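You operate a simulated robot arm through the tools that you are given. There is no shell and no other tool. Be economical: measure what you need, move in short steps, check, and stop when the job is done.

The job below is to be done with a simulated robot arm. You get a single attempt, and the scene is never put back.

TASK
Pump 3 strokes of soap into the refill pot and put its lid back on.
Fine: pot back where it stood.
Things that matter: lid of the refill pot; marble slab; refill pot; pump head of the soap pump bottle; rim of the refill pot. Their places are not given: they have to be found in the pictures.

The check looks at the end state, three seconds after you hand in, the way a careful person would. Anything else that was tipped, shoved, dropped, spilled or broken makes it a failure. A push-on lid holds only when it is set on centred and level and pressed home; a screw cap is set on level and turned clockwise until tight.

THE ROBOT
A 6-joint arm with a two-finger parallel gripper, fixed in place. Base frame: the origin is at the foot of the arm, x ahead of it, y to its left, z up; the work surface is at about z = 0. Lengths are in mm, angles in rad, forces in N, time in s.
With the tool pointing down near the work surface it reaches from about 180 to 460 mm from the base axis. Its first joint turns from -1.222 to 1.222 rad. Payload 1.9 kg.
The TCP is the grasp point between the finger pads, 23 mm short of the fingertips. In the tool frame z runs along the fingers and y along their closing line. Largest opening 94 mm; finger width 38, thickness 10; the body of the gripper, 54 by 96 mm, starts 39 mm behind the TCP.
Orientation is that of the tool frame in the base frame, as a unit quaternion [w, x, y, z]. With the fingers straight down and closing along the base's y, the tool's x points along the base's -x, its y along +y and its z along -z.

THE INTERFACE
- The arm moves only by the tool drive_tool. Its argument "motion" is a list of rows, each a list of 7 numbers: the gripper command, from -1 (fully open) to 1 (shut), values between in proportion, then the shift along the tool's x, y, z in mm, then the turn, a rotation vector about the tool's x, y, z in rad. In form: [[hand, tx, ty, tz, rx, ry, rz], ...]. A call has 1 to 12 rows; each row is the pose to reach, as a shift and turn from the pose commanded when the call began, along the tool's axes at that moment. Each row takes 0.2 s and may step no farther than 50 mm and 0.15 rad from the row before; otherwise, or with a gripper value out of range, the whole call is refused. Where a pose cannot be reached the arm comes as near as it can. A force on the tool above 40 N (or 10 N above the force at the start of the call, whichever is more), or a blocked arm, ends the call early, and 0.2 s more pass. The fingers move at their own pace (about 108 mm/s each) and stop on an object; they squeeze with about 30 N. The grip force told is the motor's: it shows also when the fingers shut on nothing. Time passes only in rows, and 0.2 s behind the last, so rows that repeat a pose let the fingers close. It gives the time, the measured TCP pose, the force on the tool (base axes), the opening and the grip force at its end, in the units of the frame above (readings bear some noise), and new pictures: "pictures" is both (left out), scene, wrist or none.
- Cameras (640 x 400 px; columns grow to the right, rows downward): "scene" is fixed at [43.6, 314.3, 410.3]; the picture's right is [-0.83, -0.56, 0.00], its down [-0.40, 0.60, -0.70] and it looks along [0.39, -0.58, -0.72] (base axes); focal length 214 px, centre (320, 200). "wrist" rides on the gripper at [-39, 0, -44] in the tool frame; the picture's right is [0.00, -1.00, 0.00], its down [0.97, 0.00, -0.24] and it looks along [0.24, 0.00, 0.97] (tool axes); focal length 218 px, centre (320, 200).
- pixel_to_xyz(camera, pixels): for up to 12 pixels [column, row] of the newest picture of that camera ("zoom" is the newest enlarged one), the place [x, y, z] in the base frame of the surface seen there, good to about 2 mm. It takes no simulated time.
- zoom(camera, box): a new picture of the part [left, top, right, bottom] of that camera's present view, enlarged. It takes no simulated time.
- close_job(): hands the job in; it is judged then, once.

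Go step by step. Measure first, check grasps and placings, and put right what went wrong. The budget is 80 turns and 120 pictures, counting those below and the enlarged ones. Unless the task says otherwise, let go and move clear before handing in, and close with one line.

The tools are called after "Request:" as a command line: name --pt "numbers of a row" for each row, then --argument value for the rest, lists and objects as JSON in quotes. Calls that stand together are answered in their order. drive_tool: Moves the arm, as the interface text tells. Its arguments: {"type":"object","properties":{"motion":{"type":"array"},"pictures":{"type":"string","enum":["both","scene","wrist","none"]}},"required":["motion"]} The other tools are called the same way: pixel_to_xyz (camera, pixels) gives the place of the surface under pixels of a picture; zoom (camera, box) takes an enlarged picture of a part of a camera's view; close_job () hands the job in.

At the start:

```text
clock: 0.0
tcp_pos: [254.6, -127.7, 317.5]
tcp_rot: [0.002, 0.0, 1.0, -0.002]
ft_force: [-0.4, 0.6, 0.7]
opening: 94.2
grip_force: 0.0
```

scene: 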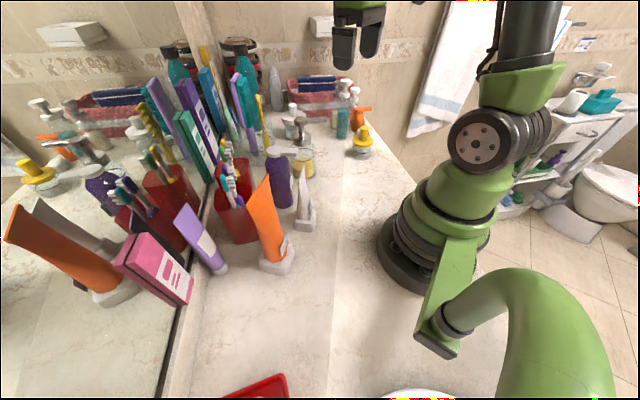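
wrist: 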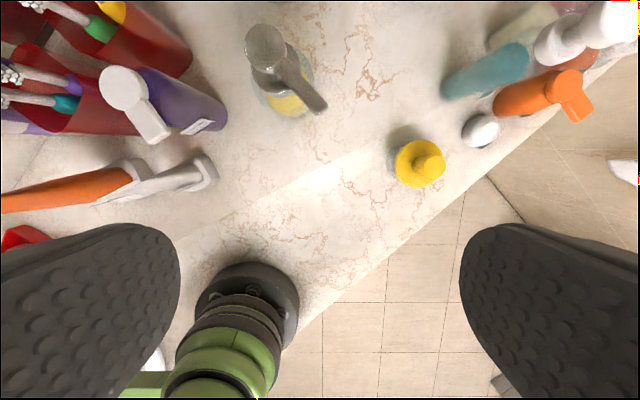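

The wrist picture shows a grey pump bottle with yellow soap near (280,70) and a yellow-lidded pot near (420,163). I zoom to identify these and measure them.

Request:
zoom --camera "wrist" --box '[220, 0, 640, 260]'

Request:
zoom --camera "scene" --box '[230, 60, 400, 240]'

Request:
pixel_to_xyz --camera "wrist" --pixels '[[420, 155], [420, 178], [398, 165], [443, 165], [265, 45], [318, 104], [290, 105], [340, 170], [480, 130], [575, 100], [500, 70], [130, 90]]'

Request:
pixel_to_xyz --camera "scene" --pixels '[[362, 130], [362, 143], [363, 153], [300, 120], [303, 165], [308, 130], [345, 125], [360, 112], [280, 175], [303, 215], [330, 200], [295, 140]]'

```text
1.52 times, centred on (430, 130) of wrist
```

zoom: 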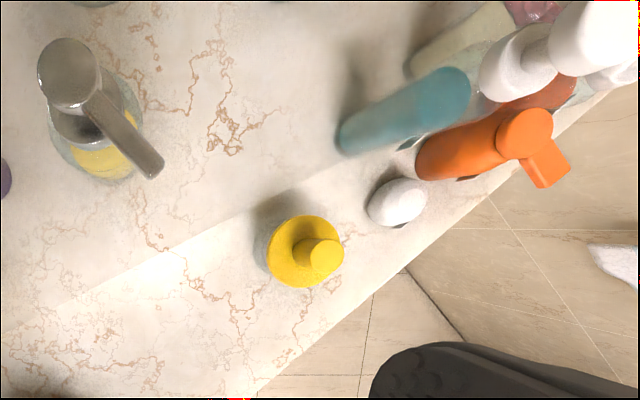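

```text
2.22 times, centred on (315, 150) of scene
```

zoom: 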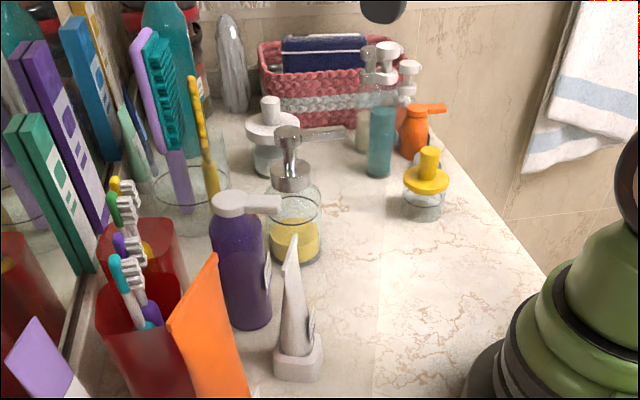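

```text
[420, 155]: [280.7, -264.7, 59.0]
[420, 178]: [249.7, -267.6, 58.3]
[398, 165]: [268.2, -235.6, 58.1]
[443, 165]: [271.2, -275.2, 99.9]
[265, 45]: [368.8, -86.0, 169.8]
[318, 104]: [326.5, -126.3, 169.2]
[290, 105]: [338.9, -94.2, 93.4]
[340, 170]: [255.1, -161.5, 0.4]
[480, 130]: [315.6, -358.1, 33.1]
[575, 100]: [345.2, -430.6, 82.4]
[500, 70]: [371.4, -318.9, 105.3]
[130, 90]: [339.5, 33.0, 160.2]
```

```text
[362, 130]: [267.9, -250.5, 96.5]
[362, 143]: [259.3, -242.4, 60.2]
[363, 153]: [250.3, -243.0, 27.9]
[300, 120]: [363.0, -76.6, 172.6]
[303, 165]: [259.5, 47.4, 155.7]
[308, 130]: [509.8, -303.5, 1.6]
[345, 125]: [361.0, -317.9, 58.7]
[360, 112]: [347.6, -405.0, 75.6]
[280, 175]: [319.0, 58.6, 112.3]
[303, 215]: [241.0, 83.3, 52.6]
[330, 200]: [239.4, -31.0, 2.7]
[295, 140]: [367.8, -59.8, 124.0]
```

The grey pump sits at about (369,-86,170) with its nozzle tip near (326,-126), and the yellow-lidded glass pot is near (267,-252). I move above the pot for a closer look.

Request:
drive_tool --pt "-1 -3 -40 10 0 0 0" --pt "-1 -6 -80 30 0 0 0" --pt "-1 -10 -110 60 0 0 0" --pt "-1 -10 -125 90 0 0 0" --pt "-1 -10 -125 90 0 0 0"

```text
clock: 1.2
tcp_pos: [264.8, -252.3, 227.6]
tcp_rot: [0.001, 0.0, 1.0, -0.001]
ft_force: [0.0, 0.0, 0.4]
opening: 93.9
grip_force: 0.0
```

scene: 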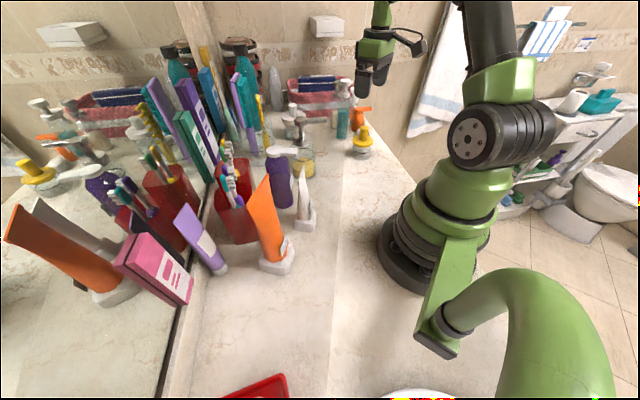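
wrist: 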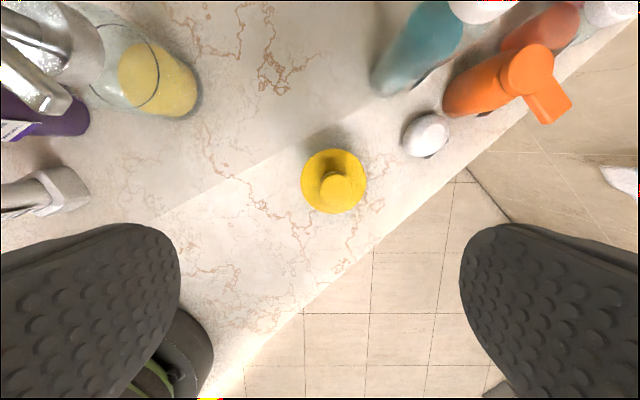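

Request:
zoom --camera "wrist" --box '[250, 110, 410, 230]'

Request:
zoom --camera "scene" --box '[330, 105, 400, 165]'

Request:
pixel_to_xyz --camera "wrist" --pixels '[[334, 180], [336, 190], [325, 182], [346, 182], [303, 182], [365, 182], [333, 152], [333, 211], [300, 250], [230, 180], [330, 130], [400, 180]]'

Request:
pixel_to_xyz --camera "scene" --pixels '[[362, 128], [362, 141], [354, 143], [370, 143], [354, 151], [371, 151], [362, 148], [362, 152], [362, 156], [362, 160], [350, 150], [380, 150]]'

```text
3.33 times, centred on (330, 170) of wrist
```

zoom: 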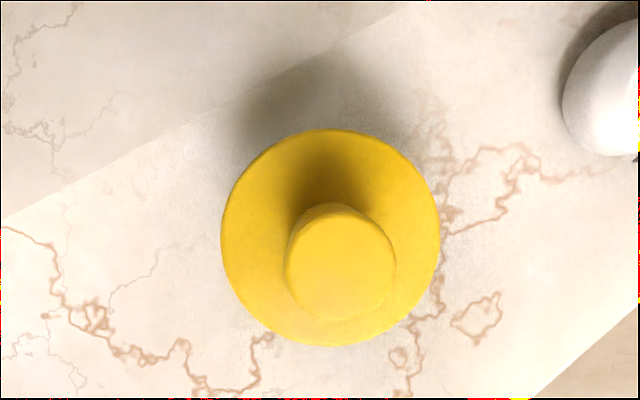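

```text
6.67 times, centred on (365, 135) of scene
```

zoom: 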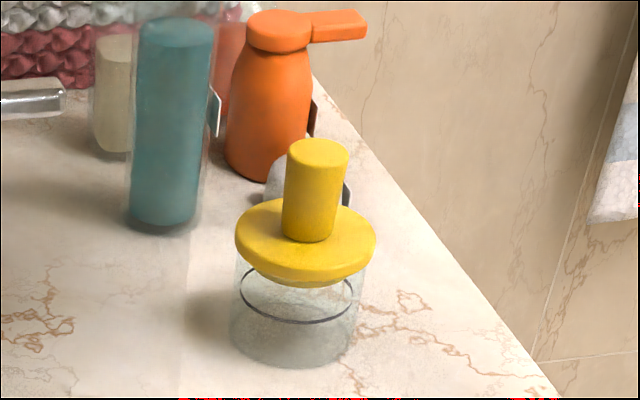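

```text
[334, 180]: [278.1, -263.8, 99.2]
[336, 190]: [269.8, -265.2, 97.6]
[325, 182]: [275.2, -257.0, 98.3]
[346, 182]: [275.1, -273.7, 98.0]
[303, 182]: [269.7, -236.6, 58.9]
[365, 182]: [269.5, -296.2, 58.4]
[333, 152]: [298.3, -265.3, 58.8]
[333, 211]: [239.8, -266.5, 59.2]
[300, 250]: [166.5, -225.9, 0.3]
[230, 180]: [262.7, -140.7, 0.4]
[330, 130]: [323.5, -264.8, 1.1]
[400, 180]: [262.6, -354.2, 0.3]
```

```text
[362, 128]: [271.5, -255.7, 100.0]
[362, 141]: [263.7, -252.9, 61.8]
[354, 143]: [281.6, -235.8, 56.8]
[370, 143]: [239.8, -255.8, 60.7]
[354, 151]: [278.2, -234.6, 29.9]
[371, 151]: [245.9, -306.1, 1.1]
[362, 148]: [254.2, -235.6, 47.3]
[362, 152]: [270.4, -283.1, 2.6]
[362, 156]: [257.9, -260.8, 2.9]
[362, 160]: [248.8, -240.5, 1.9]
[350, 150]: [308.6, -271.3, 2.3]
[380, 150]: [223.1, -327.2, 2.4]
```

The lid is centred at about (270,-265.5) with its top at z 59, and the knob top is at z 99. I descend with open fingers around the knob.

Request:
drive_tool --pt "-1 -5 -13 40 0 0 0" --pt "-1 -5 -13 80 0 0 0" --pt "-1 -5 -13 115 0 0 0" --pt "-1 -5 -13 138 0 0 0" --pt "-1 -5 -13 138 0 0 0"

```text
clock: 2.4
tcp_pos: [269.9, -265.9, 87.9]
tcp_rot: [0.001, 0.0, 1.0, -0.001]
ft_force: [-0.6, -0.5, 0.3]
opening: 93.9
grip_force: 0.0
```

scene: 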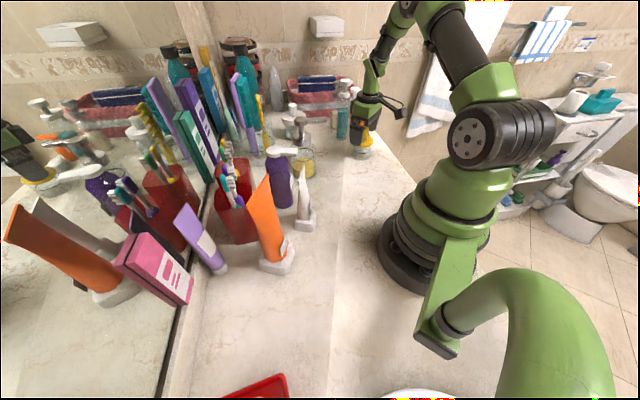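
wrist: 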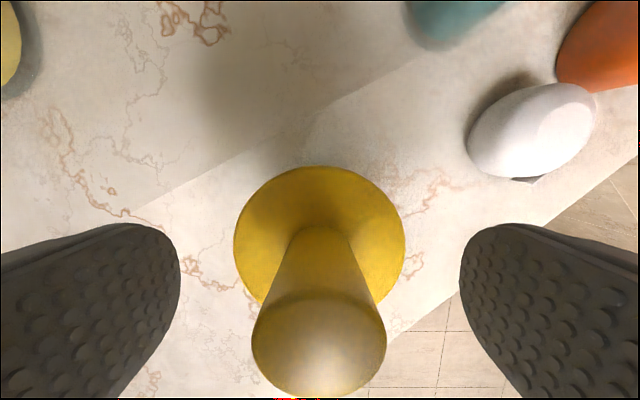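

The knob is centred between the pads. I close on it and lift gently.

Request:
drive_tool --pt "1 0 0 0 0 0 0" --pt "1 0 0 0 0 0 0" --pt "1 0 0 0 0 0 0" --pictures "none"

Request:
drive_tool --pt "1 0 0 -3 0 0 0" --pt "1 0 0 -8 0 0 0" --pt "1 0 0 -15 0 0 0"

```text
clock: 3.2
tcp_pos: [269.6, -265.3, 88.3]
tcp_rot: [0.001, 0.0, 1.0, 0.0]
ft_force: [0.2, 0.5, -0.7]
opening: 25.3
grip_force: 29.8
```

```text
clock: 4.0
tcp_pos: [269.4, -265.9, 104.7]
tcp_rot: [0.001, 0.001, 1.0, -0.001]
ft_force: [-0.5, 0.2, -0.5]
opening: 25.6
grip_force: 30.1
```

scene: 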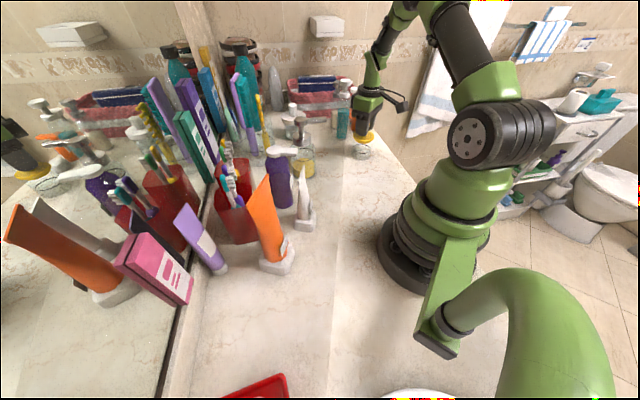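
wrist: 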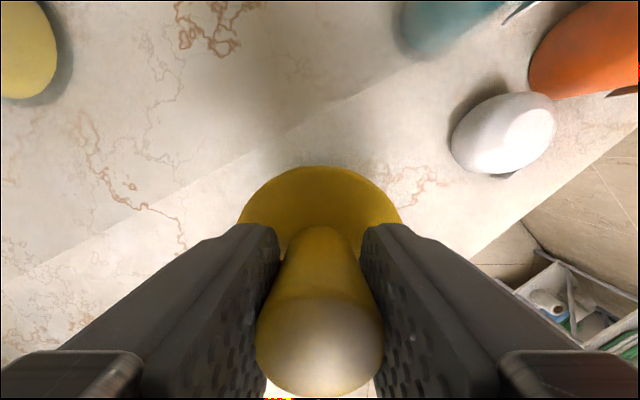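

The lid seems to have risen; I zoom on (362,145) to check that the pot stayed down.

Request:
zoom --camera "scene" --box '[330, 100, 400, 165]'

```text
6.15 times, centred on (365, 132) of scene
```

zoom: 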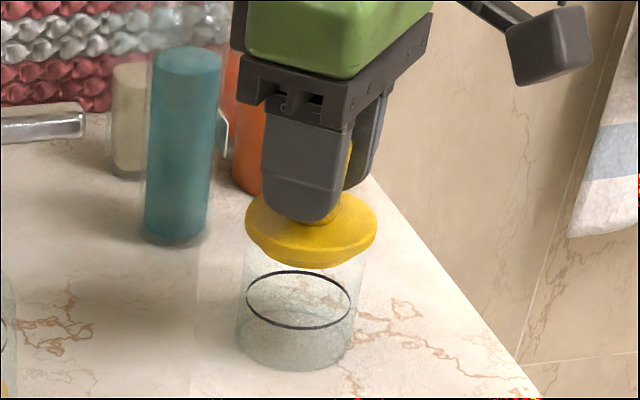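

The lid is off and the pot stayed. There is a box on a stalk beside the gripper (about (404,106)), so I measure it before planning any tilted grasps.

Request:
pixel_to_xyz --camera "scene" --pixels '[[402, 107], [395, 107], [388, 102], [384, 98], [405, 104], [373, 118], [362, 118], [365, 105]]'

Request:
pixel_to_xyz --camera "zoom" --pixels '[[520, 40], [580, 60], [540, 80], [500, 15], [400, 60], [240, 290], [350, 300], [295, 272], [290, 327], [295, 366]]'

```text
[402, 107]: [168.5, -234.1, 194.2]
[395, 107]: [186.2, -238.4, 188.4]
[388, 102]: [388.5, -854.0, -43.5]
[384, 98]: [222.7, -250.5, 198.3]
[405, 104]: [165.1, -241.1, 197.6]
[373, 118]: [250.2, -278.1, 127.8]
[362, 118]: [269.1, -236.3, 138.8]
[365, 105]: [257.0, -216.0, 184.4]
```

```text
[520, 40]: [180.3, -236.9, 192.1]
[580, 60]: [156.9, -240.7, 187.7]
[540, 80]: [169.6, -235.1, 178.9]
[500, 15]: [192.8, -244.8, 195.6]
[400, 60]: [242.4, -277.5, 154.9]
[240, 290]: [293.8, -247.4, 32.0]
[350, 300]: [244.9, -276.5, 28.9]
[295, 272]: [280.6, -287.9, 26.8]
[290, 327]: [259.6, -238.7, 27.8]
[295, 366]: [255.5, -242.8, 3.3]
```

The stalk box sits at tool x about +85..115, z about -75..-93, which limits tilt to about 30°. Next I carry the lid to a free place at about (250,-40).

Request:
drive_tool --pt "1 0 0 -40 0 0 0" --pt "1 5 30 -70 0 0 0" --pt "1 10 75 -75 0 0 0" --pt "1 15 120 -75 0 0 0" --pt "1 19 165 -75 0 0 0" --pt "1 19 205 -60 0 0 0" --pt "1 19 226 -20 0 0 0" --pt "1 19 226 20 0 0 0" --pt "1 19 226 40 0 0 0" --pt "1 19 226 45 0 0 0"

```text
clock: 6.2
tcp_pos: [250.6, -40.0, 60.0]
tcp_rot: [0.002, 0.0, 1.0, -0.001]
ft_force: [0.1, -0.1, -0.8]
opening: 25.2
grip_force: 29.3
```

scene: 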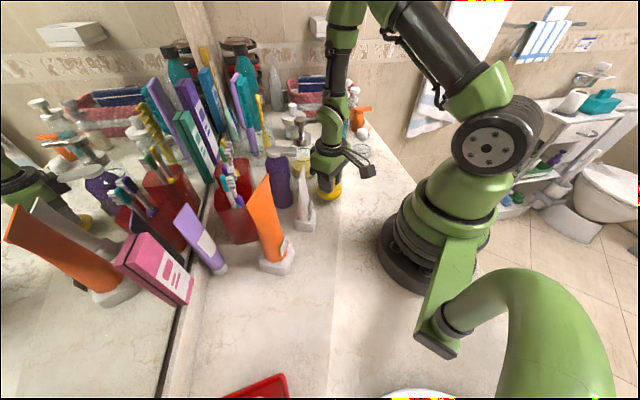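
wrist: 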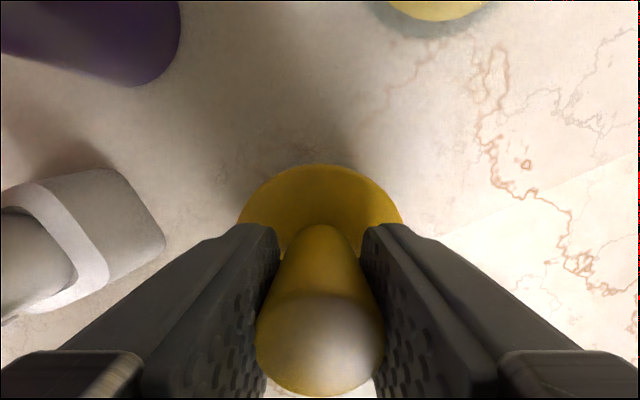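

The lid is close to the counter. The white stand at left (165,245) may be near the opening finger, so I measure it.

Request:
pixel_to_xyz --camera "wrist" --pixels '[[163, 245], [120, 175], [60, 240], [20, 270], [80, 300], [200, 230], [430, 12], [160, 70]]'

Request:
zoom --camera "scene" --box '[270, 120, 390, 240]'

```text
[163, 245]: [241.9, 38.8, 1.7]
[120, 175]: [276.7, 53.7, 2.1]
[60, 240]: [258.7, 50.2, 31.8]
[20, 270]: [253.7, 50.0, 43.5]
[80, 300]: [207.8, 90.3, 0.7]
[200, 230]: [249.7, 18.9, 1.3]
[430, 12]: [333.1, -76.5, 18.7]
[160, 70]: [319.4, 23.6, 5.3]
```

```text
3.33 times, centred on (330, 180) of scene
```

zoom: 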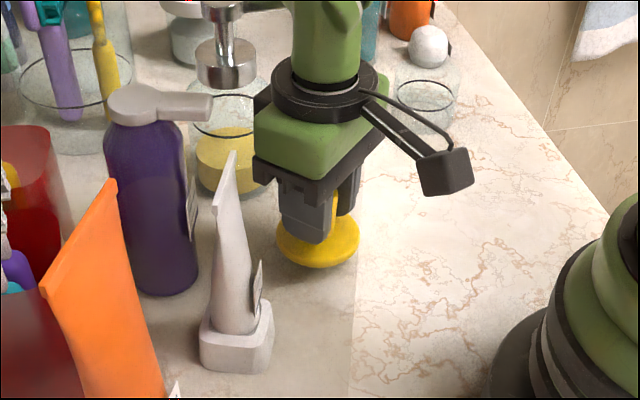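

Clear. I lower slowly until contact.

Request:
drive_tool --pt "1 0 0 5 0 0 0" --pt "1 0 0 9 0 0 0" --pt "1 0 0 12 0 0 0" --pictures "none"

```text
clock: 7.0
tcp_pos: [250.4, -40.3, 47.0]
tcp_rot: [0.0, 0.001, 1.0, -0.001]
ft_force: [-0.7, -0.5, 5.7]
opening: 25.5
grip_force: 29.7
```

Contact at 5.7 N with TCP z 47. I release partly and raise.

Request:
drive_tool --pt "-0.1 0 0 -1 0 0 0" --pt "-0.1 0 0 -1 0 0 0" --pt "-0.1 0 0 -1 0 0 0" --pt "-0.1 0 0 -30 0 0 0" --pt "-0.1 0 0 -70 0 0 0" --pt "-0.1 0 0 -110 0 0 0"

```text
clock: 8.4
tcp_pos: [249.4, -38.9, 157.3]
tcp_rot: [0.001, 0.0, 1.0, -0.001]
ft_force: [-1.0, 0.5, 0.2]
opening: 51.8
grip_force: 0.0
```

scene: 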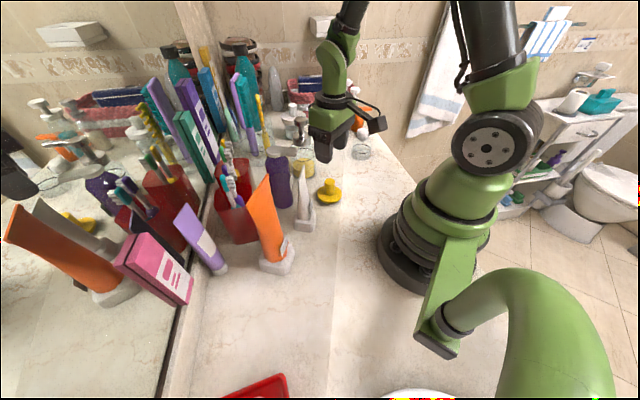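
wrist: 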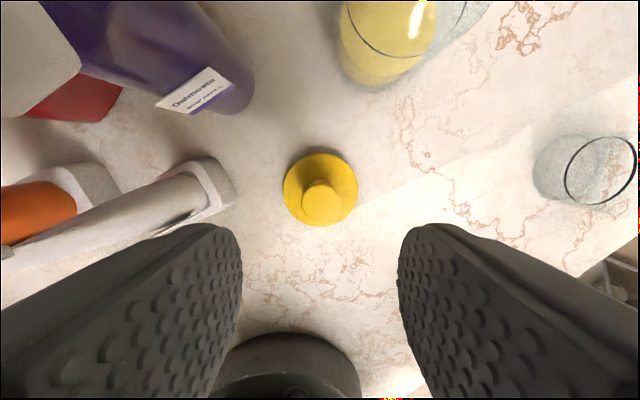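

The lid stands upright at about (320,190). I measure it, plus the pump and the bottle in detail.

Request:
zoom --camera "scene" --box '[270, 90, 330, 190]'

Request:
pixel_to_xyz --camera "wrist" --pixels '[[321, 200], [286, 190], [357, 190], [320, 156], [320, 224], [600, 140], [600, 205], [568, 175], [634, 175], [345, 70], [400, 75]]'

```text
4.00 times, centred on (300, 140) of scene
```

zoom: 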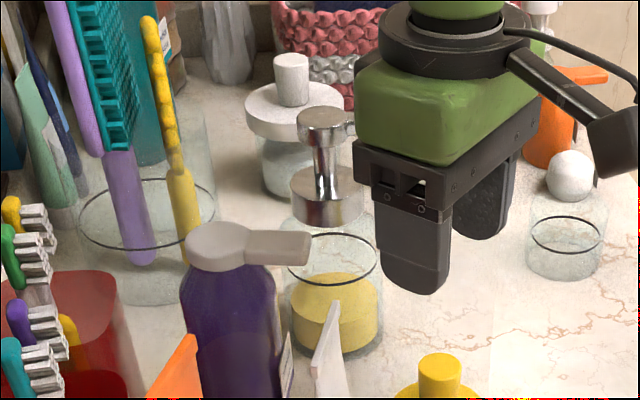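

```text
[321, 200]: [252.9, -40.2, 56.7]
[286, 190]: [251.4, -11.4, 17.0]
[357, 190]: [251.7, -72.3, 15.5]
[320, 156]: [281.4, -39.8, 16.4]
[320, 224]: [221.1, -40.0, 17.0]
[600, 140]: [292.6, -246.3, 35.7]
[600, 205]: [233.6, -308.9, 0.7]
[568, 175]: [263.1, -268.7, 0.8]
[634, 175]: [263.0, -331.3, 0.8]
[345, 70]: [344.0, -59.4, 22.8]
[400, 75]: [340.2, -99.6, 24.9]
```

I move above the pump for a good measurement of head and nozzle.

Request:
drive_tool --pt "-0.1 0 0 -50 0 0 0" --pt "-0.1 0 0 -95 0 0 0" --pt "-0.1 -20 -20 -135 0 0 0" --pt "-0.1 -60 -45 -140 0 0 0" --pt "-0.1 -80 -50 -140 0 0 0" --pt "-0.1 -80 -50 -140 0 0 0" --pictures "both"

```text
clock: 9.8
tcp_pos: [330.6, -90.9, 296.3]
tcp_rot: [0.001, 0.0, 1.0, -0.001]
ft_force: [0.1, -0.1, -0.6]
opening: 51.9
grip_force: 0.0
```

scene: 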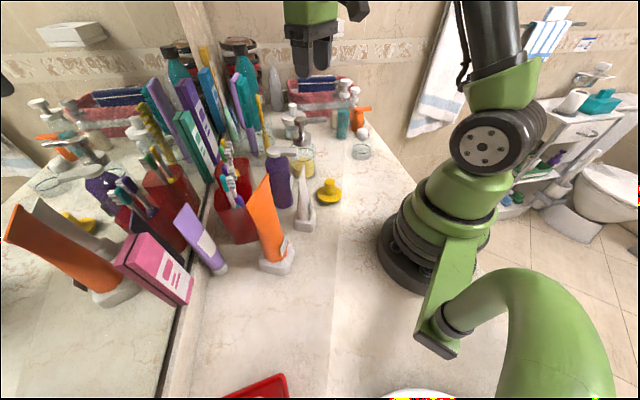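
wrist: 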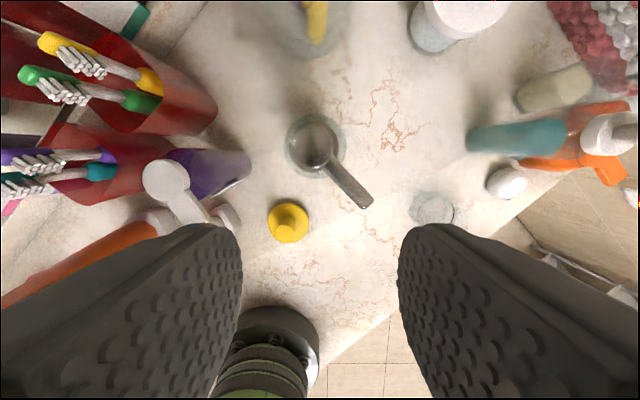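

Request:
zoom --camera "wrist" --box '[260, 90, 460, 240]'

Request:
pixel_to_xyz --camera "wrist" --pixels '[[316, 128], [302, 145], [334, 142], [320, 145], [316, 165], [340, 180], [368, 203], [360, 208], [372, 198], [310, 170], [432, 195], [432, 218]]'

Request:
pixel_to_xyz --camera "scene" --pixels '[[300, 119], [293, 121], [312, 121], [325, 124], [300, 140], [290, 165], [313, 165], [302, 177], [300, 126]]'

Request:
zoom --camera "scene" --box '[270, 100, 390, 200]'

```text
2.67 times, centred on (360, 165) of wrist
```

zoom: 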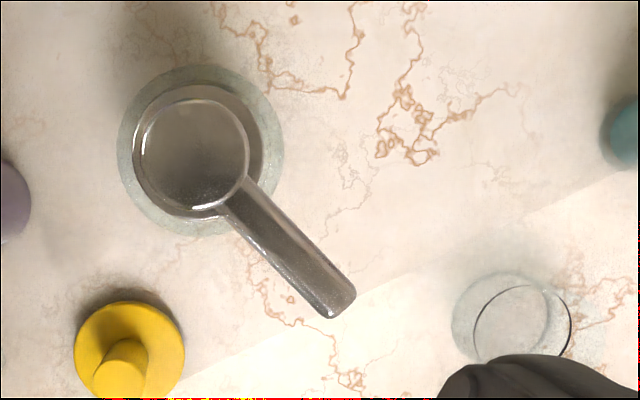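

```text
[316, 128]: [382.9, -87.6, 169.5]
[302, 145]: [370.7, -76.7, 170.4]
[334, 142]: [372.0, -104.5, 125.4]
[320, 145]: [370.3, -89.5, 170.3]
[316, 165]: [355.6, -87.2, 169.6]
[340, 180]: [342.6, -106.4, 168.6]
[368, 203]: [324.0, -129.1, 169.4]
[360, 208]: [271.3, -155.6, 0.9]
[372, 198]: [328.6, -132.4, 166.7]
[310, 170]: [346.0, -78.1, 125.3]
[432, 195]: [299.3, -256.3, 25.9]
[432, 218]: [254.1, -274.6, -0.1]
```

```text
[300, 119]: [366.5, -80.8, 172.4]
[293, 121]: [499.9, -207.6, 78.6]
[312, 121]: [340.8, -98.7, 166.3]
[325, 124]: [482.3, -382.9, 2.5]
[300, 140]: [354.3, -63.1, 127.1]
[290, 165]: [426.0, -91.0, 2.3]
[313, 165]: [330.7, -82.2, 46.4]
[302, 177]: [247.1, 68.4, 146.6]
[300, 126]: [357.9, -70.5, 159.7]
```

```text
4.00 times, centred on (330, 150) of scene
```

zoom: 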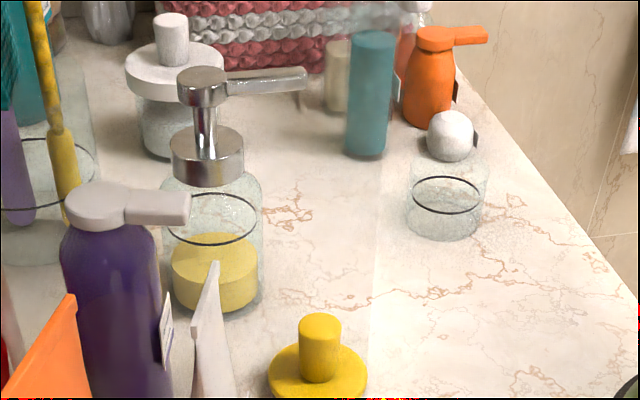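

Head centre is (369,-84.5,170), nozzle tip about (327,-131), and the pot should stand at about (324,-133), gripped with a 30° tilt and yaw about 47° to clear nozzle and bottle. I move back toward the pot while yawing.

Request:
drive_tool --pt "-1 12 -27 5 0 0 -0.137" --pt "-1 24 -54 12 0 0 -0.274" --pt "-1 36 -81 20 0 0 -0.411" --pt "-1 48 -108 28 0 0 -0.548" --pt "-1 60 -135 36 0 0 -0.685" --pt "-1 75 -165 46 0 0 -0.82" --pt "-1 75 -165 46 0 0 -0.82" --pictures "none"

Request:
drive_tool --pt "-1 0 0 0 0 -0.13 0" --pt "-1 0 0 0 0 -0.26 0" --pt "-1 0 0 0 0 -0.39 0" --pt "-1 0 0 0 0 -0.52 0" --pt "-1 0 0 0 0 -0.52 0"

```text
clock: 11.4
tcp_pos: [254.9, -255.0, 250.8]
tcp_rot: [0.0, -0.399, 0.917, 0.0]
ft_force: [0.8, 0.8, -0.3]
opening: 94.1
grip_force: 0.1
```

```text
clock: 12.6
tcp_pos: [255.0, -254.5, 250.5]
tcp_rot: [0.238, -0.385, 0.886, 0.102]
ft_force: [0.7, 0.2, -0.3]
opening: 94.2
grip_force: 0.2
```

scene: 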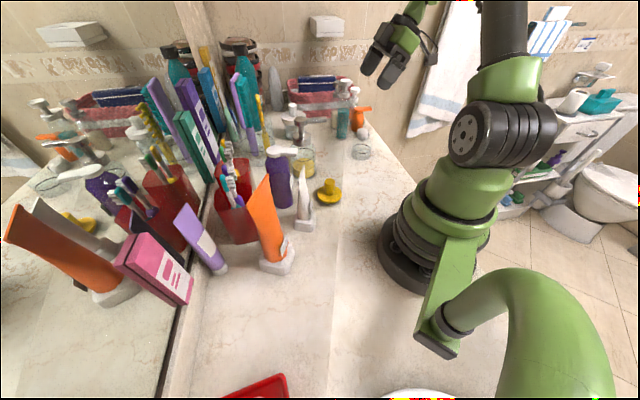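
wrist: 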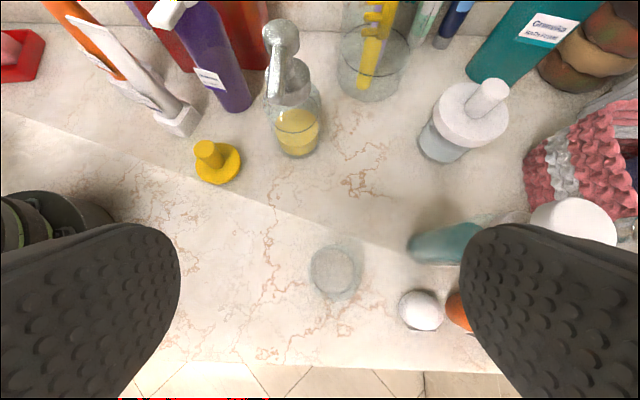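

The tilted pose works and the view is clear, with the pot at (335,270). I measure the pot exactly.

Request:
zoom --camera "wrist" --box '[280, 220, 400, 320]'

Request:
zoom --camera "scene" --box '[340, 125, 385, 170]'

```text
4.00 times, centred on (340, 270) of wrist
```

zoom: 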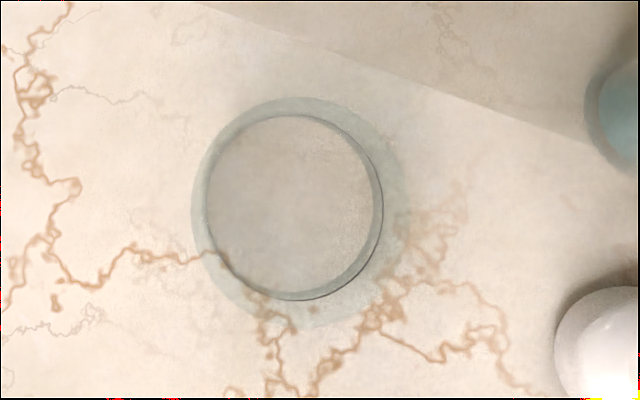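

```text
8.89 times, centred on (362, 148) of scene
```

zoom: 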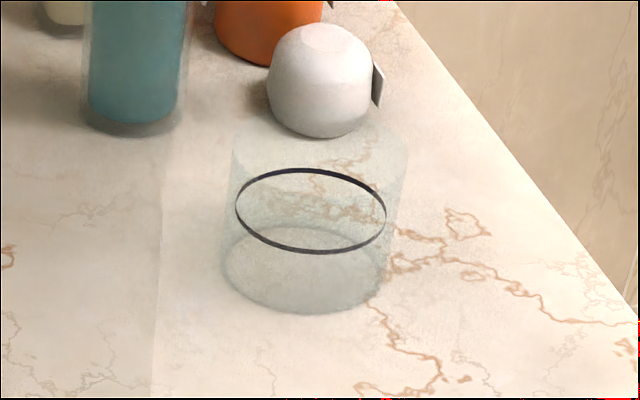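

Pot centre is (268.8,-266). I descend straight down in the tilted pose to just above grasp height.

Request:
drive_tool --pt "-1 -0.9 -17.9 0.5 0 0 0" --pt "-1 19 -17.9 35.2 0 0 0" --pt "-1 41.4 -17.9 74.3 0 0 0" --pt "-1 63.7 -17.9 113.3 0 0 0" --pt "-1 81.1 -17.9 143.7 0 0 0" --pt "-1 88.6 -17.9 156.7 0 0 0" --pt "-1 88.6 -17.9 156.7 0 0 0"

Request:
zoom --camera "scene" --box '[330, 80, 430, 170]'

```text
clock: 14.2
tcp_pos: [269.3, -265.7, 69.7]
tcp_rot: [0.237, -0.385, 0.886, 0.102]
ft_force: [0.7, -0.4, 0.1]
opening: 93.9
grip_force: 0.1
```

scene: 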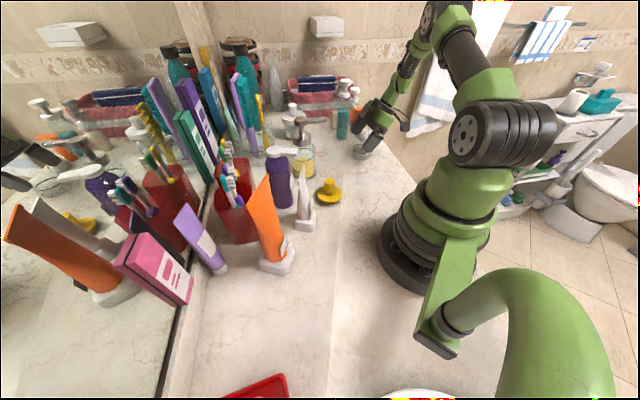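
wrist: 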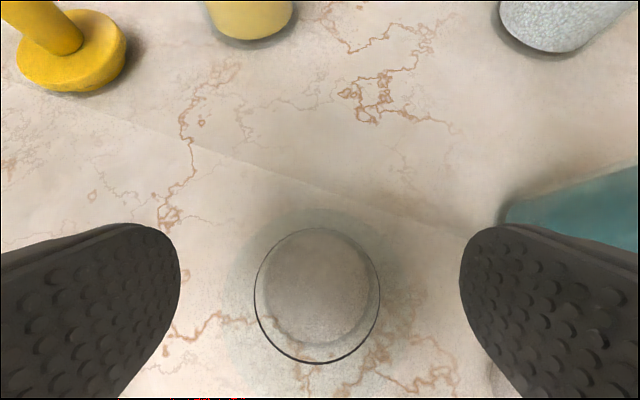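

```text
4.44 times, centred on (380, 125) of scene
```

zoom: 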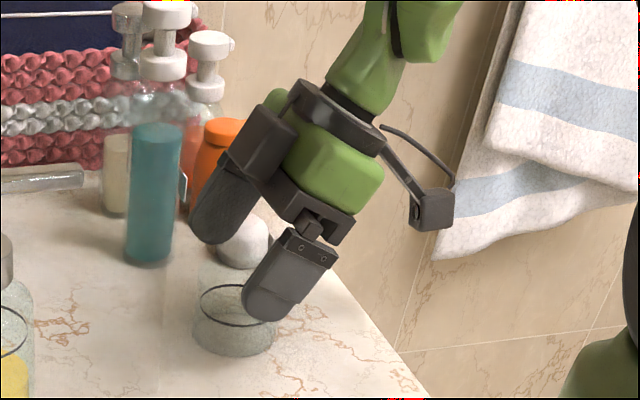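

Aligned. I descend to z 34 and close.

Request:
drive_tool --pt "-1 10 0 17.4 0 0 0" --pt "-1 17.7 0 31 0 0 0" --pt "-1 17.7 0 31 0 0 0"

Request:
drive_tool --pt "0.2 0 0 0 0 0 0" --pt "1 0 0 0 0 0 0" --pt "1 0 0 0 0 0 0" --pt "1 0 0 0 0 0 0"

Request:
zoom --camera "scene" --box '[330, 80, 430, 170]'

```text
clock: 15.0
tcp_pos: [269.6, -266.1, 36.0]
tcp_rot: [0.237, -0.385, 0.886, 0.1]
ft_force: [-0.3, 0.5, 0.2]
opening: 94.1
grip_force: 0.1
```

scene: 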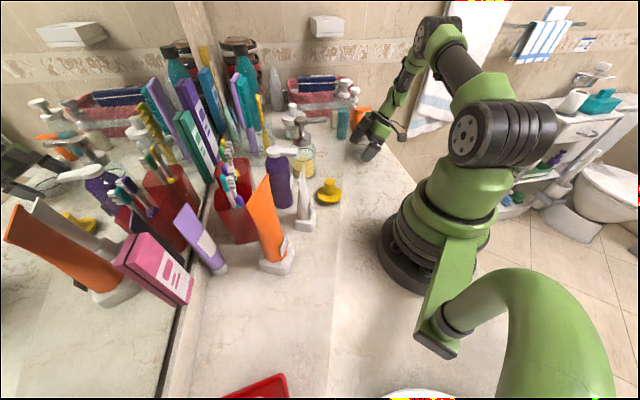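
wrist: 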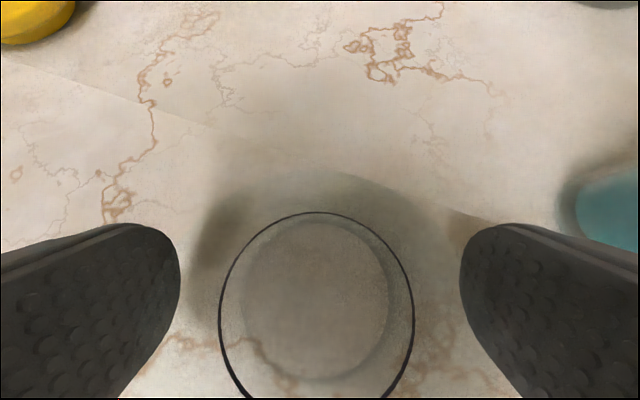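

```text
clock: 16.0
tcp_pos: [269.0, -265.7, 35.1]
tcp_rot: [0.237, -0.385, 0.887, 0.1]
ft_force: [0.1, 0.5, 0.0]
opening: 60.7
grip_force: 29.8
```

scene: 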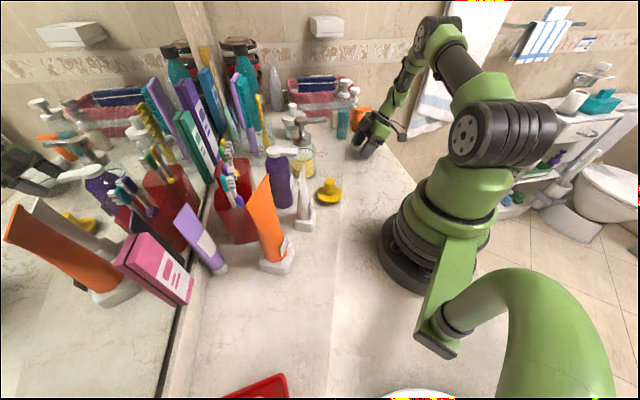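
wrist: 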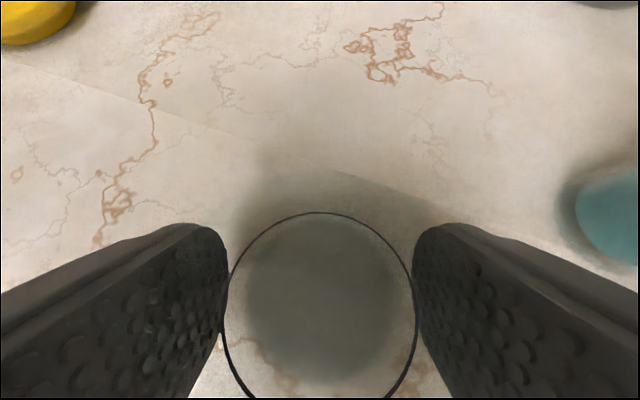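

```text
4.44 times, centred on (380, 125) of scene
```

zoom: 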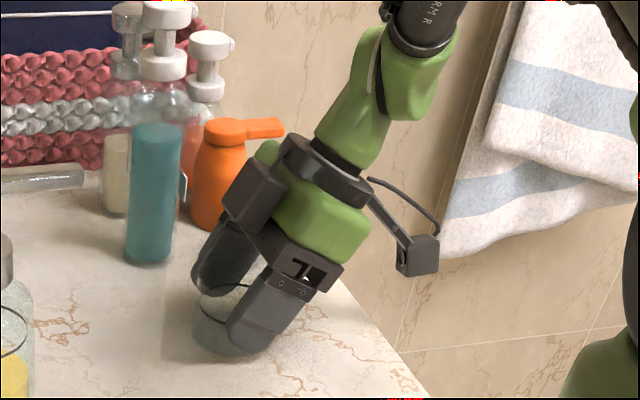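

Pot is gripped (60.7 mm wide). I lift 20 mm and carry it low to a point short of the nozzle.

Request:
drive_tool --pt "1 -5 0 -8.7 0 0 0" --pt "1 -9.9 0 -17.4 0 0 0" --pt "1 -23 8 -10 0 0 0" --pt "1 -35.6 16.7 -2.7 0 0 0" --pt "1 -49 25 5 0 0 0" --pt "1 -61.9 34 12.3 0 0 0" --pt "1 -75 42 20 0 0 0" --pt "1 -87.5 50.7 27 0 0 0" --pt "1 -87.5 50.7 27 0 0 0"

Request:
zoom --camera "scene" --box '[280, 80, 400, 200]'

```text
clock: 18.0
tcp_pos: [292.9, -166.1, 55.4]
tcp_rot: [0.236, -0.385, 0.887, 0.101]
ft_force: [-0.2, -0.1, -0.4]
opening: 60.9
grip_force: 30.5
```

scene: 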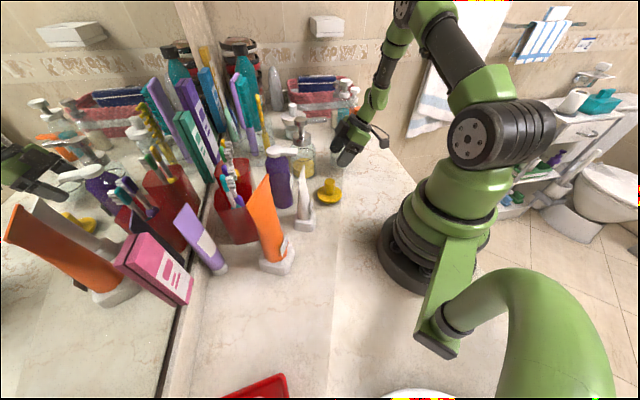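
wrist: 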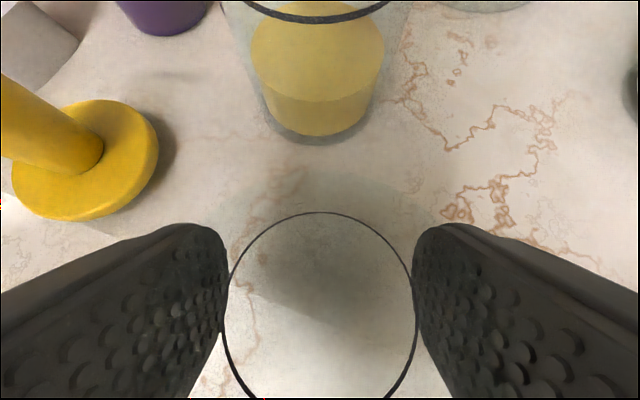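

```text
3.33 times, centred on (340, 140) of scene
```

zoom: 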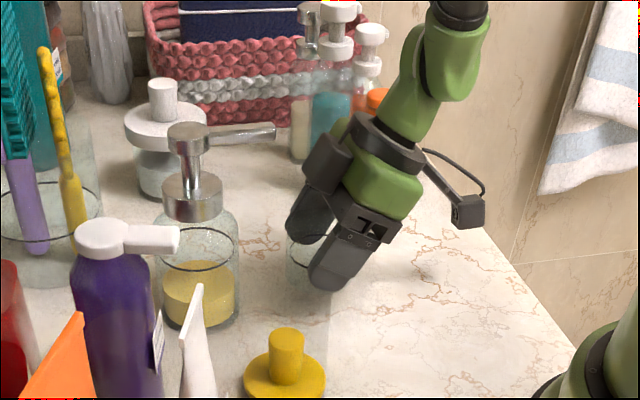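

The bottle's near bottom edge is at about (318,143) in the wrist view. I measure it for clearance.

Request:
pixel_to_xyz --camera "wrist" --pixels '[[318, 146], [318, 142], [318, 135], [290, 130], [350, 130], [318, 120], [318, 90]]'

Request:
pixel_to_xyz --camera "zoom" --pixels '[[330, 150], [310, 160], [345, 140], [275, 133], [270, 130], [230, 130]]'

```text
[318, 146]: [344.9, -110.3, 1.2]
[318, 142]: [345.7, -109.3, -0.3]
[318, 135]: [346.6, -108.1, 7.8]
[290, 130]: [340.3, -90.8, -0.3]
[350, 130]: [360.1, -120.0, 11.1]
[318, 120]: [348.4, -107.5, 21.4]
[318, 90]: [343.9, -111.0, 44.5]
```

```text
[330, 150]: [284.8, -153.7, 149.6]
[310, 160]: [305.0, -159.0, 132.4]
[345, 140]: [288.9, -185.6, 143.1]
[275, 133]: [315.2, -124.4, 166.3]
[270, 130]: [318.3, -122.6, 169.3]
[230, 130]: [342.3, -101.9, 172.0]
```

Bottle radius is 36, so the pot centre at 71 mm from its axis leaves about 5 mm. The camera block needs to pass under the nozzle (z about 158), so I lower first and then slide forward.

Request:
drive_tool --pt "1 8 0 13.9 0 0 0" --pt "1 -3 0 20.1 0 0 0" --pt "1 -14 0 26.5 0 0 0" --pt "1 -22 0 31 0 0 0" --pt "1 -27.2 0 34 0 0 0" --pt "1 -27.2 0 34 0 0 0"

Request:
zoom --camera "scene" --box '[270, 90, 370, 190]'

```text
clock: 19.4
tcp_pos: [321.0, -137.5, 37.7]
tcp_rot: [0.236, -0.385, 0.887, 0.101]
ft_force: [0.7, 0.2, -1.3]
opening: 61.0
grip_force: 30.2
```

scene: 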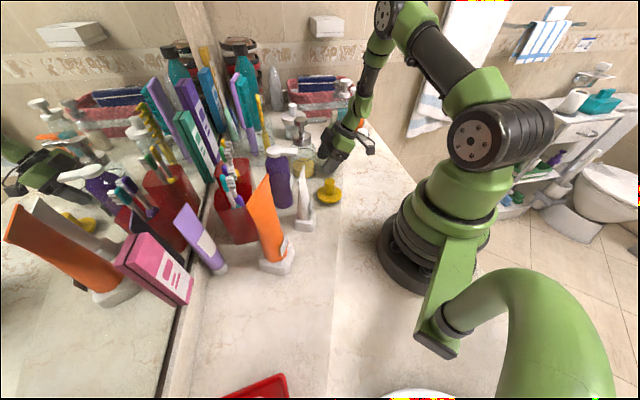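
wrist: 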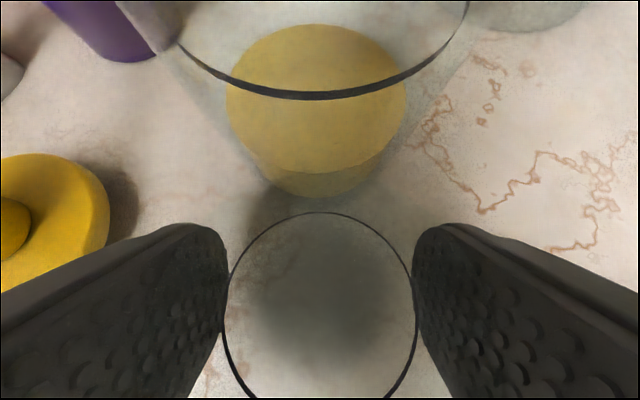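

```text
4.00 times, centred on (320, 140) of scene
```

zoom: 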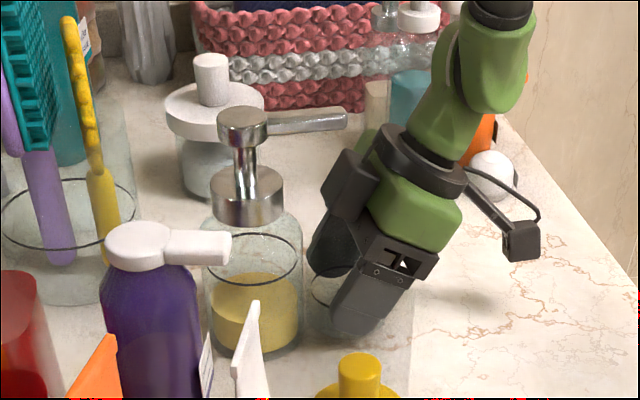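

No contact yet. I set the pot down (about 2.6 mm) and check the force.

Request:
drive_tool --pt "1 0.7 0 1.1 0 0 0" --pt "1 1.3 0 2.3 0 0 0" --pt "1 1.5 0 2.6 0 0 0" --pictures "none"

```text
clock: 20.2
tcp_pos: [320.5, -137.3, 34.8]
tcp_rot: [0.236, -0.385, 0.886, 0.101]
ft_force: [0.4, 0.1, -0.7]
opening: 60.9
grip_force: 30.1
```

Request:
drive_tool --pt "1 0.4 0 0.7 0 0 0" --pt "1 0.7 0 1.2 0 0 0" --pt "1 0.7 0 1.2 0 0 0" --pictures "none"

```text
clock: 21.0
tcp_pos: [322.5, -138.0, 34.1]
tcp_rot: [0.236, -0.384, 0.887, 0.1]
ft_force: [-8.9, -0.6, 26.1]
opening: 60.8
grip_force: 30.0
```

Solid contact. I release and back straight out along the approach, then rise.

Request:
drive_tool --pt "0.6 -0.5 0 -0.9 0 0 0" --pt "-1 -0.5 0 -0.9 0 0 0" --pt "-1 -0.5 0 -0.9 0 0 0" --pt "-1 16.9 0 -10.8 0 0 0" --pt "-1 42.9 0 -25.7 0 0 0" --pt "-1 69 0 -40.7 0 0 0" --pt "-1 44 0 -84 0 0 0" --pt "-1 24 0 -119 0 0 0"

Request:
zoom --camera "scene" --box '[270, 90, 370, 190]'

```text
clock: 22.8
tcp_pos: [265.7, -195.7, 128.6]
tcp_rot: [0.235, -0.385, 0.887, 0.101]
ft_force: [0.0, 0.2, -0.2]
opening: 93.8
grip_force: 0.0
```

scene: 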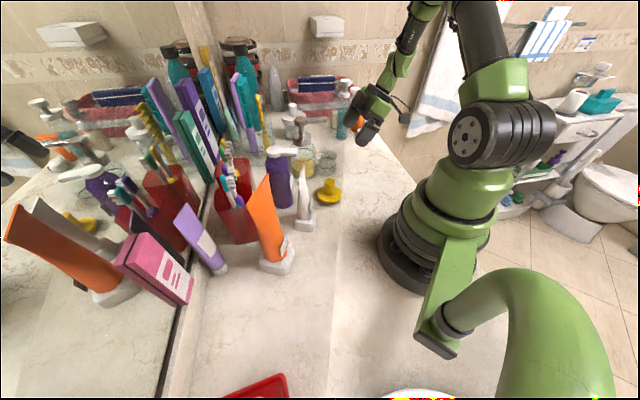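
wrist: 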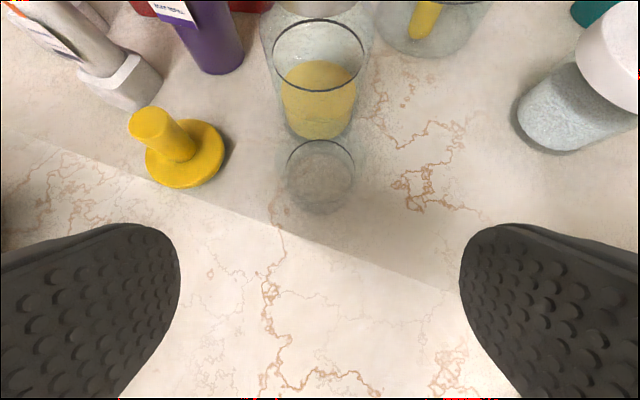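

```text
4.00 times, centred on (320, 140) of scene
```

zoom: 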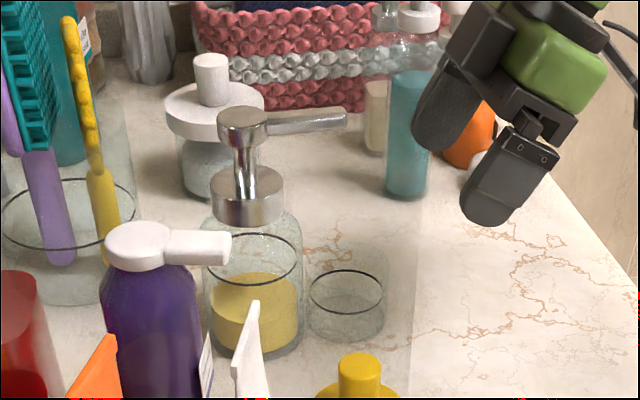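

The pot stands under the nozzle, with the ring line visible at (346,290) of the zoom. I rise, untilt, and then unyaw with closed fingers above the pump head.

Request:
drive_tool --pt "-0.5 -23 0 -40 0 0 0" --pt "0 -46 0 -80 0 0.13 0" --pt "0.5 -70 0 -122 0 0.26 0" --pt "1 -72 0 -126 0 0.39 0" --pt "1 -72 0 -126 0 0.52 0" --pt "1 -72 0 -126 0 0.52 0" --pictures "none"

Request:
drive_tool --pt "1 0 0 0 0 0 0.137" --pt "1 0 0 0 0 0 0.274" --pt "1 0 0 0 0 0 0.411" --pt "1 0 0 0 0 0 0.548" --pt "1 0 0 0 0 0 0.685" --pt "1 0 0 0 0 0 0.82" --pt "1 0 0 0 0 0 0.82" --pictures "none"

```text
clock: 24.2
tcp_pos: [267.2, -194.7, 271.5]
tcp_rot: [0.0, -0.398, 0.918, -0.002]
ft_force: [-0.2, -0.2, 0.5]
opening: 0.0
grip_force: 29.7
```

```text
clock: 25.8
tcp_pos: [267.1, -195.1, 271.6]
tcp_rot: [0.001, 0.001, 1.0, -0.001]
ft_force: [0.8, -0.2, -0.3]
opening: 0.3
grip_force: 30.1
```

I move above the pump head at z 215 (tips at about 192).

Request:
drive_tool --pt "1 -25 27 0 0 0 0" --pt "1 -50 55 0 0 0 0" --pt "1 -76 83 0 0 0 0" --pt "1 -102 110.6 10 0 0 0" --pt "1 -102 110.6 40 0 0 0" --pt "1 -102 110.6 56 0 0 0" --pt "1 -102 110.6 56 0 0 0"

Request:
zoom --camera "scene" --box '[270, 80, 350, 180]'

```text
clock: 27.4
tcp_pos: [368.4, -84.9, 214.1]
tcp_rot: [0.0, 0.0, 1.0, -0.001]
ft_force: [0.2, 0.6, -0.1]
opening: 0.0
grip_force: 30.1
```

scene: 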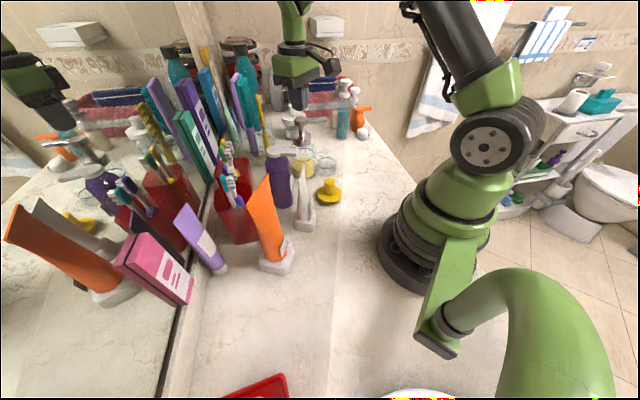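
wrist: 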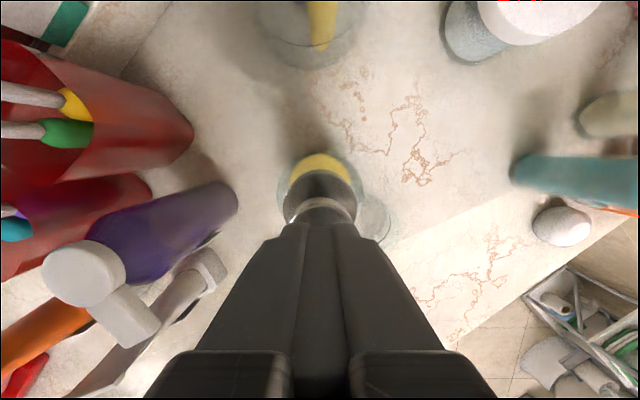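

```text
4.00 times, centred on (310, 130) of scene
```

zoom: 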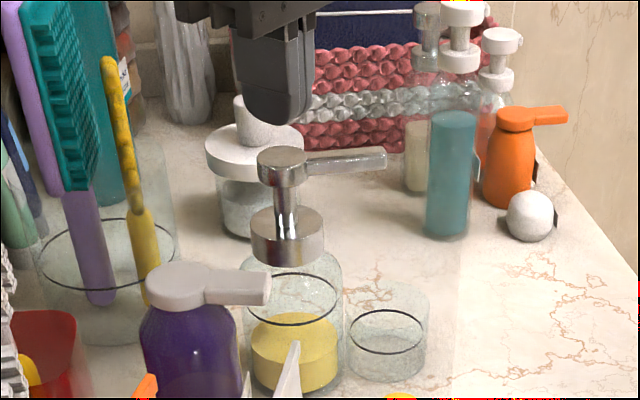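

Aligned over the head. I press down in small steps.

Request:
drive_tool --pt "1 0 0 15 0 0 0" --pt "1 0 0 20 0 0 0" --pt "1 0 0 23 0 0 0" --pt "1 0 0 26 0 0 0" --pictures "none"

```text
clock: 28.4
tcp_pos: [367.1, -84.7, 188.8]
tcp_rot: [0.0, 0.0, 1.0, -0.001]
ft_force: [0.6, 0.9, 0.8]
opening: 0.0
grip_force: 29.9
```

Little force at z 188.8; I look at whether the head is touched.

Request:
zoom --camera "scene" --box '[270, 80, 350, 180]'

Request:
drive_tool --pt "1 0 0 2 0 0 0" --pt "1 0 0 4 0 0 0" --pictures "none"

Request:
zoom --camera "scene" --box '[270, 80, 350, 180]'

```text
4.00 times, centred on (310, 130) of scene
```

zoom: 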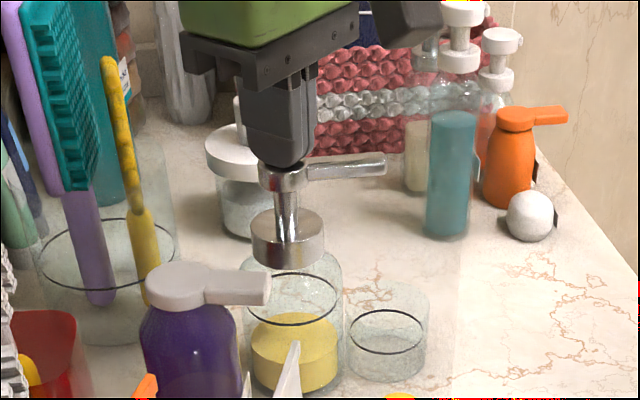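

```text
clock: 29.0
tcp_pos: [367.9, -84.2, 184.9]
tcp_rot: [0.0, 0.001, 1.0, -0.001]
ft_force: [-0.1, 0.2, 1.0]
opening: 0.0
grip_force: 30.2
```

```text
4.00 times, centred on (310, 130) of scene
```

zoom: 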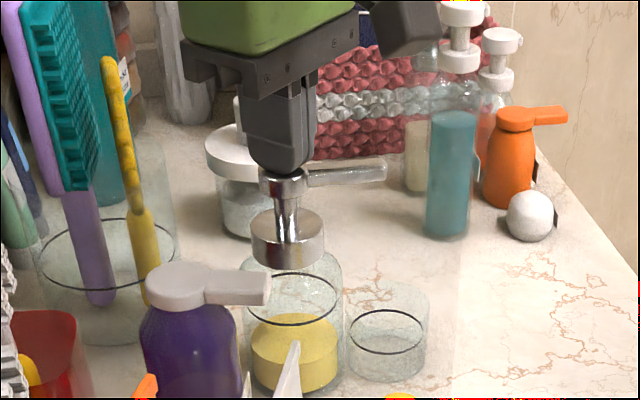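

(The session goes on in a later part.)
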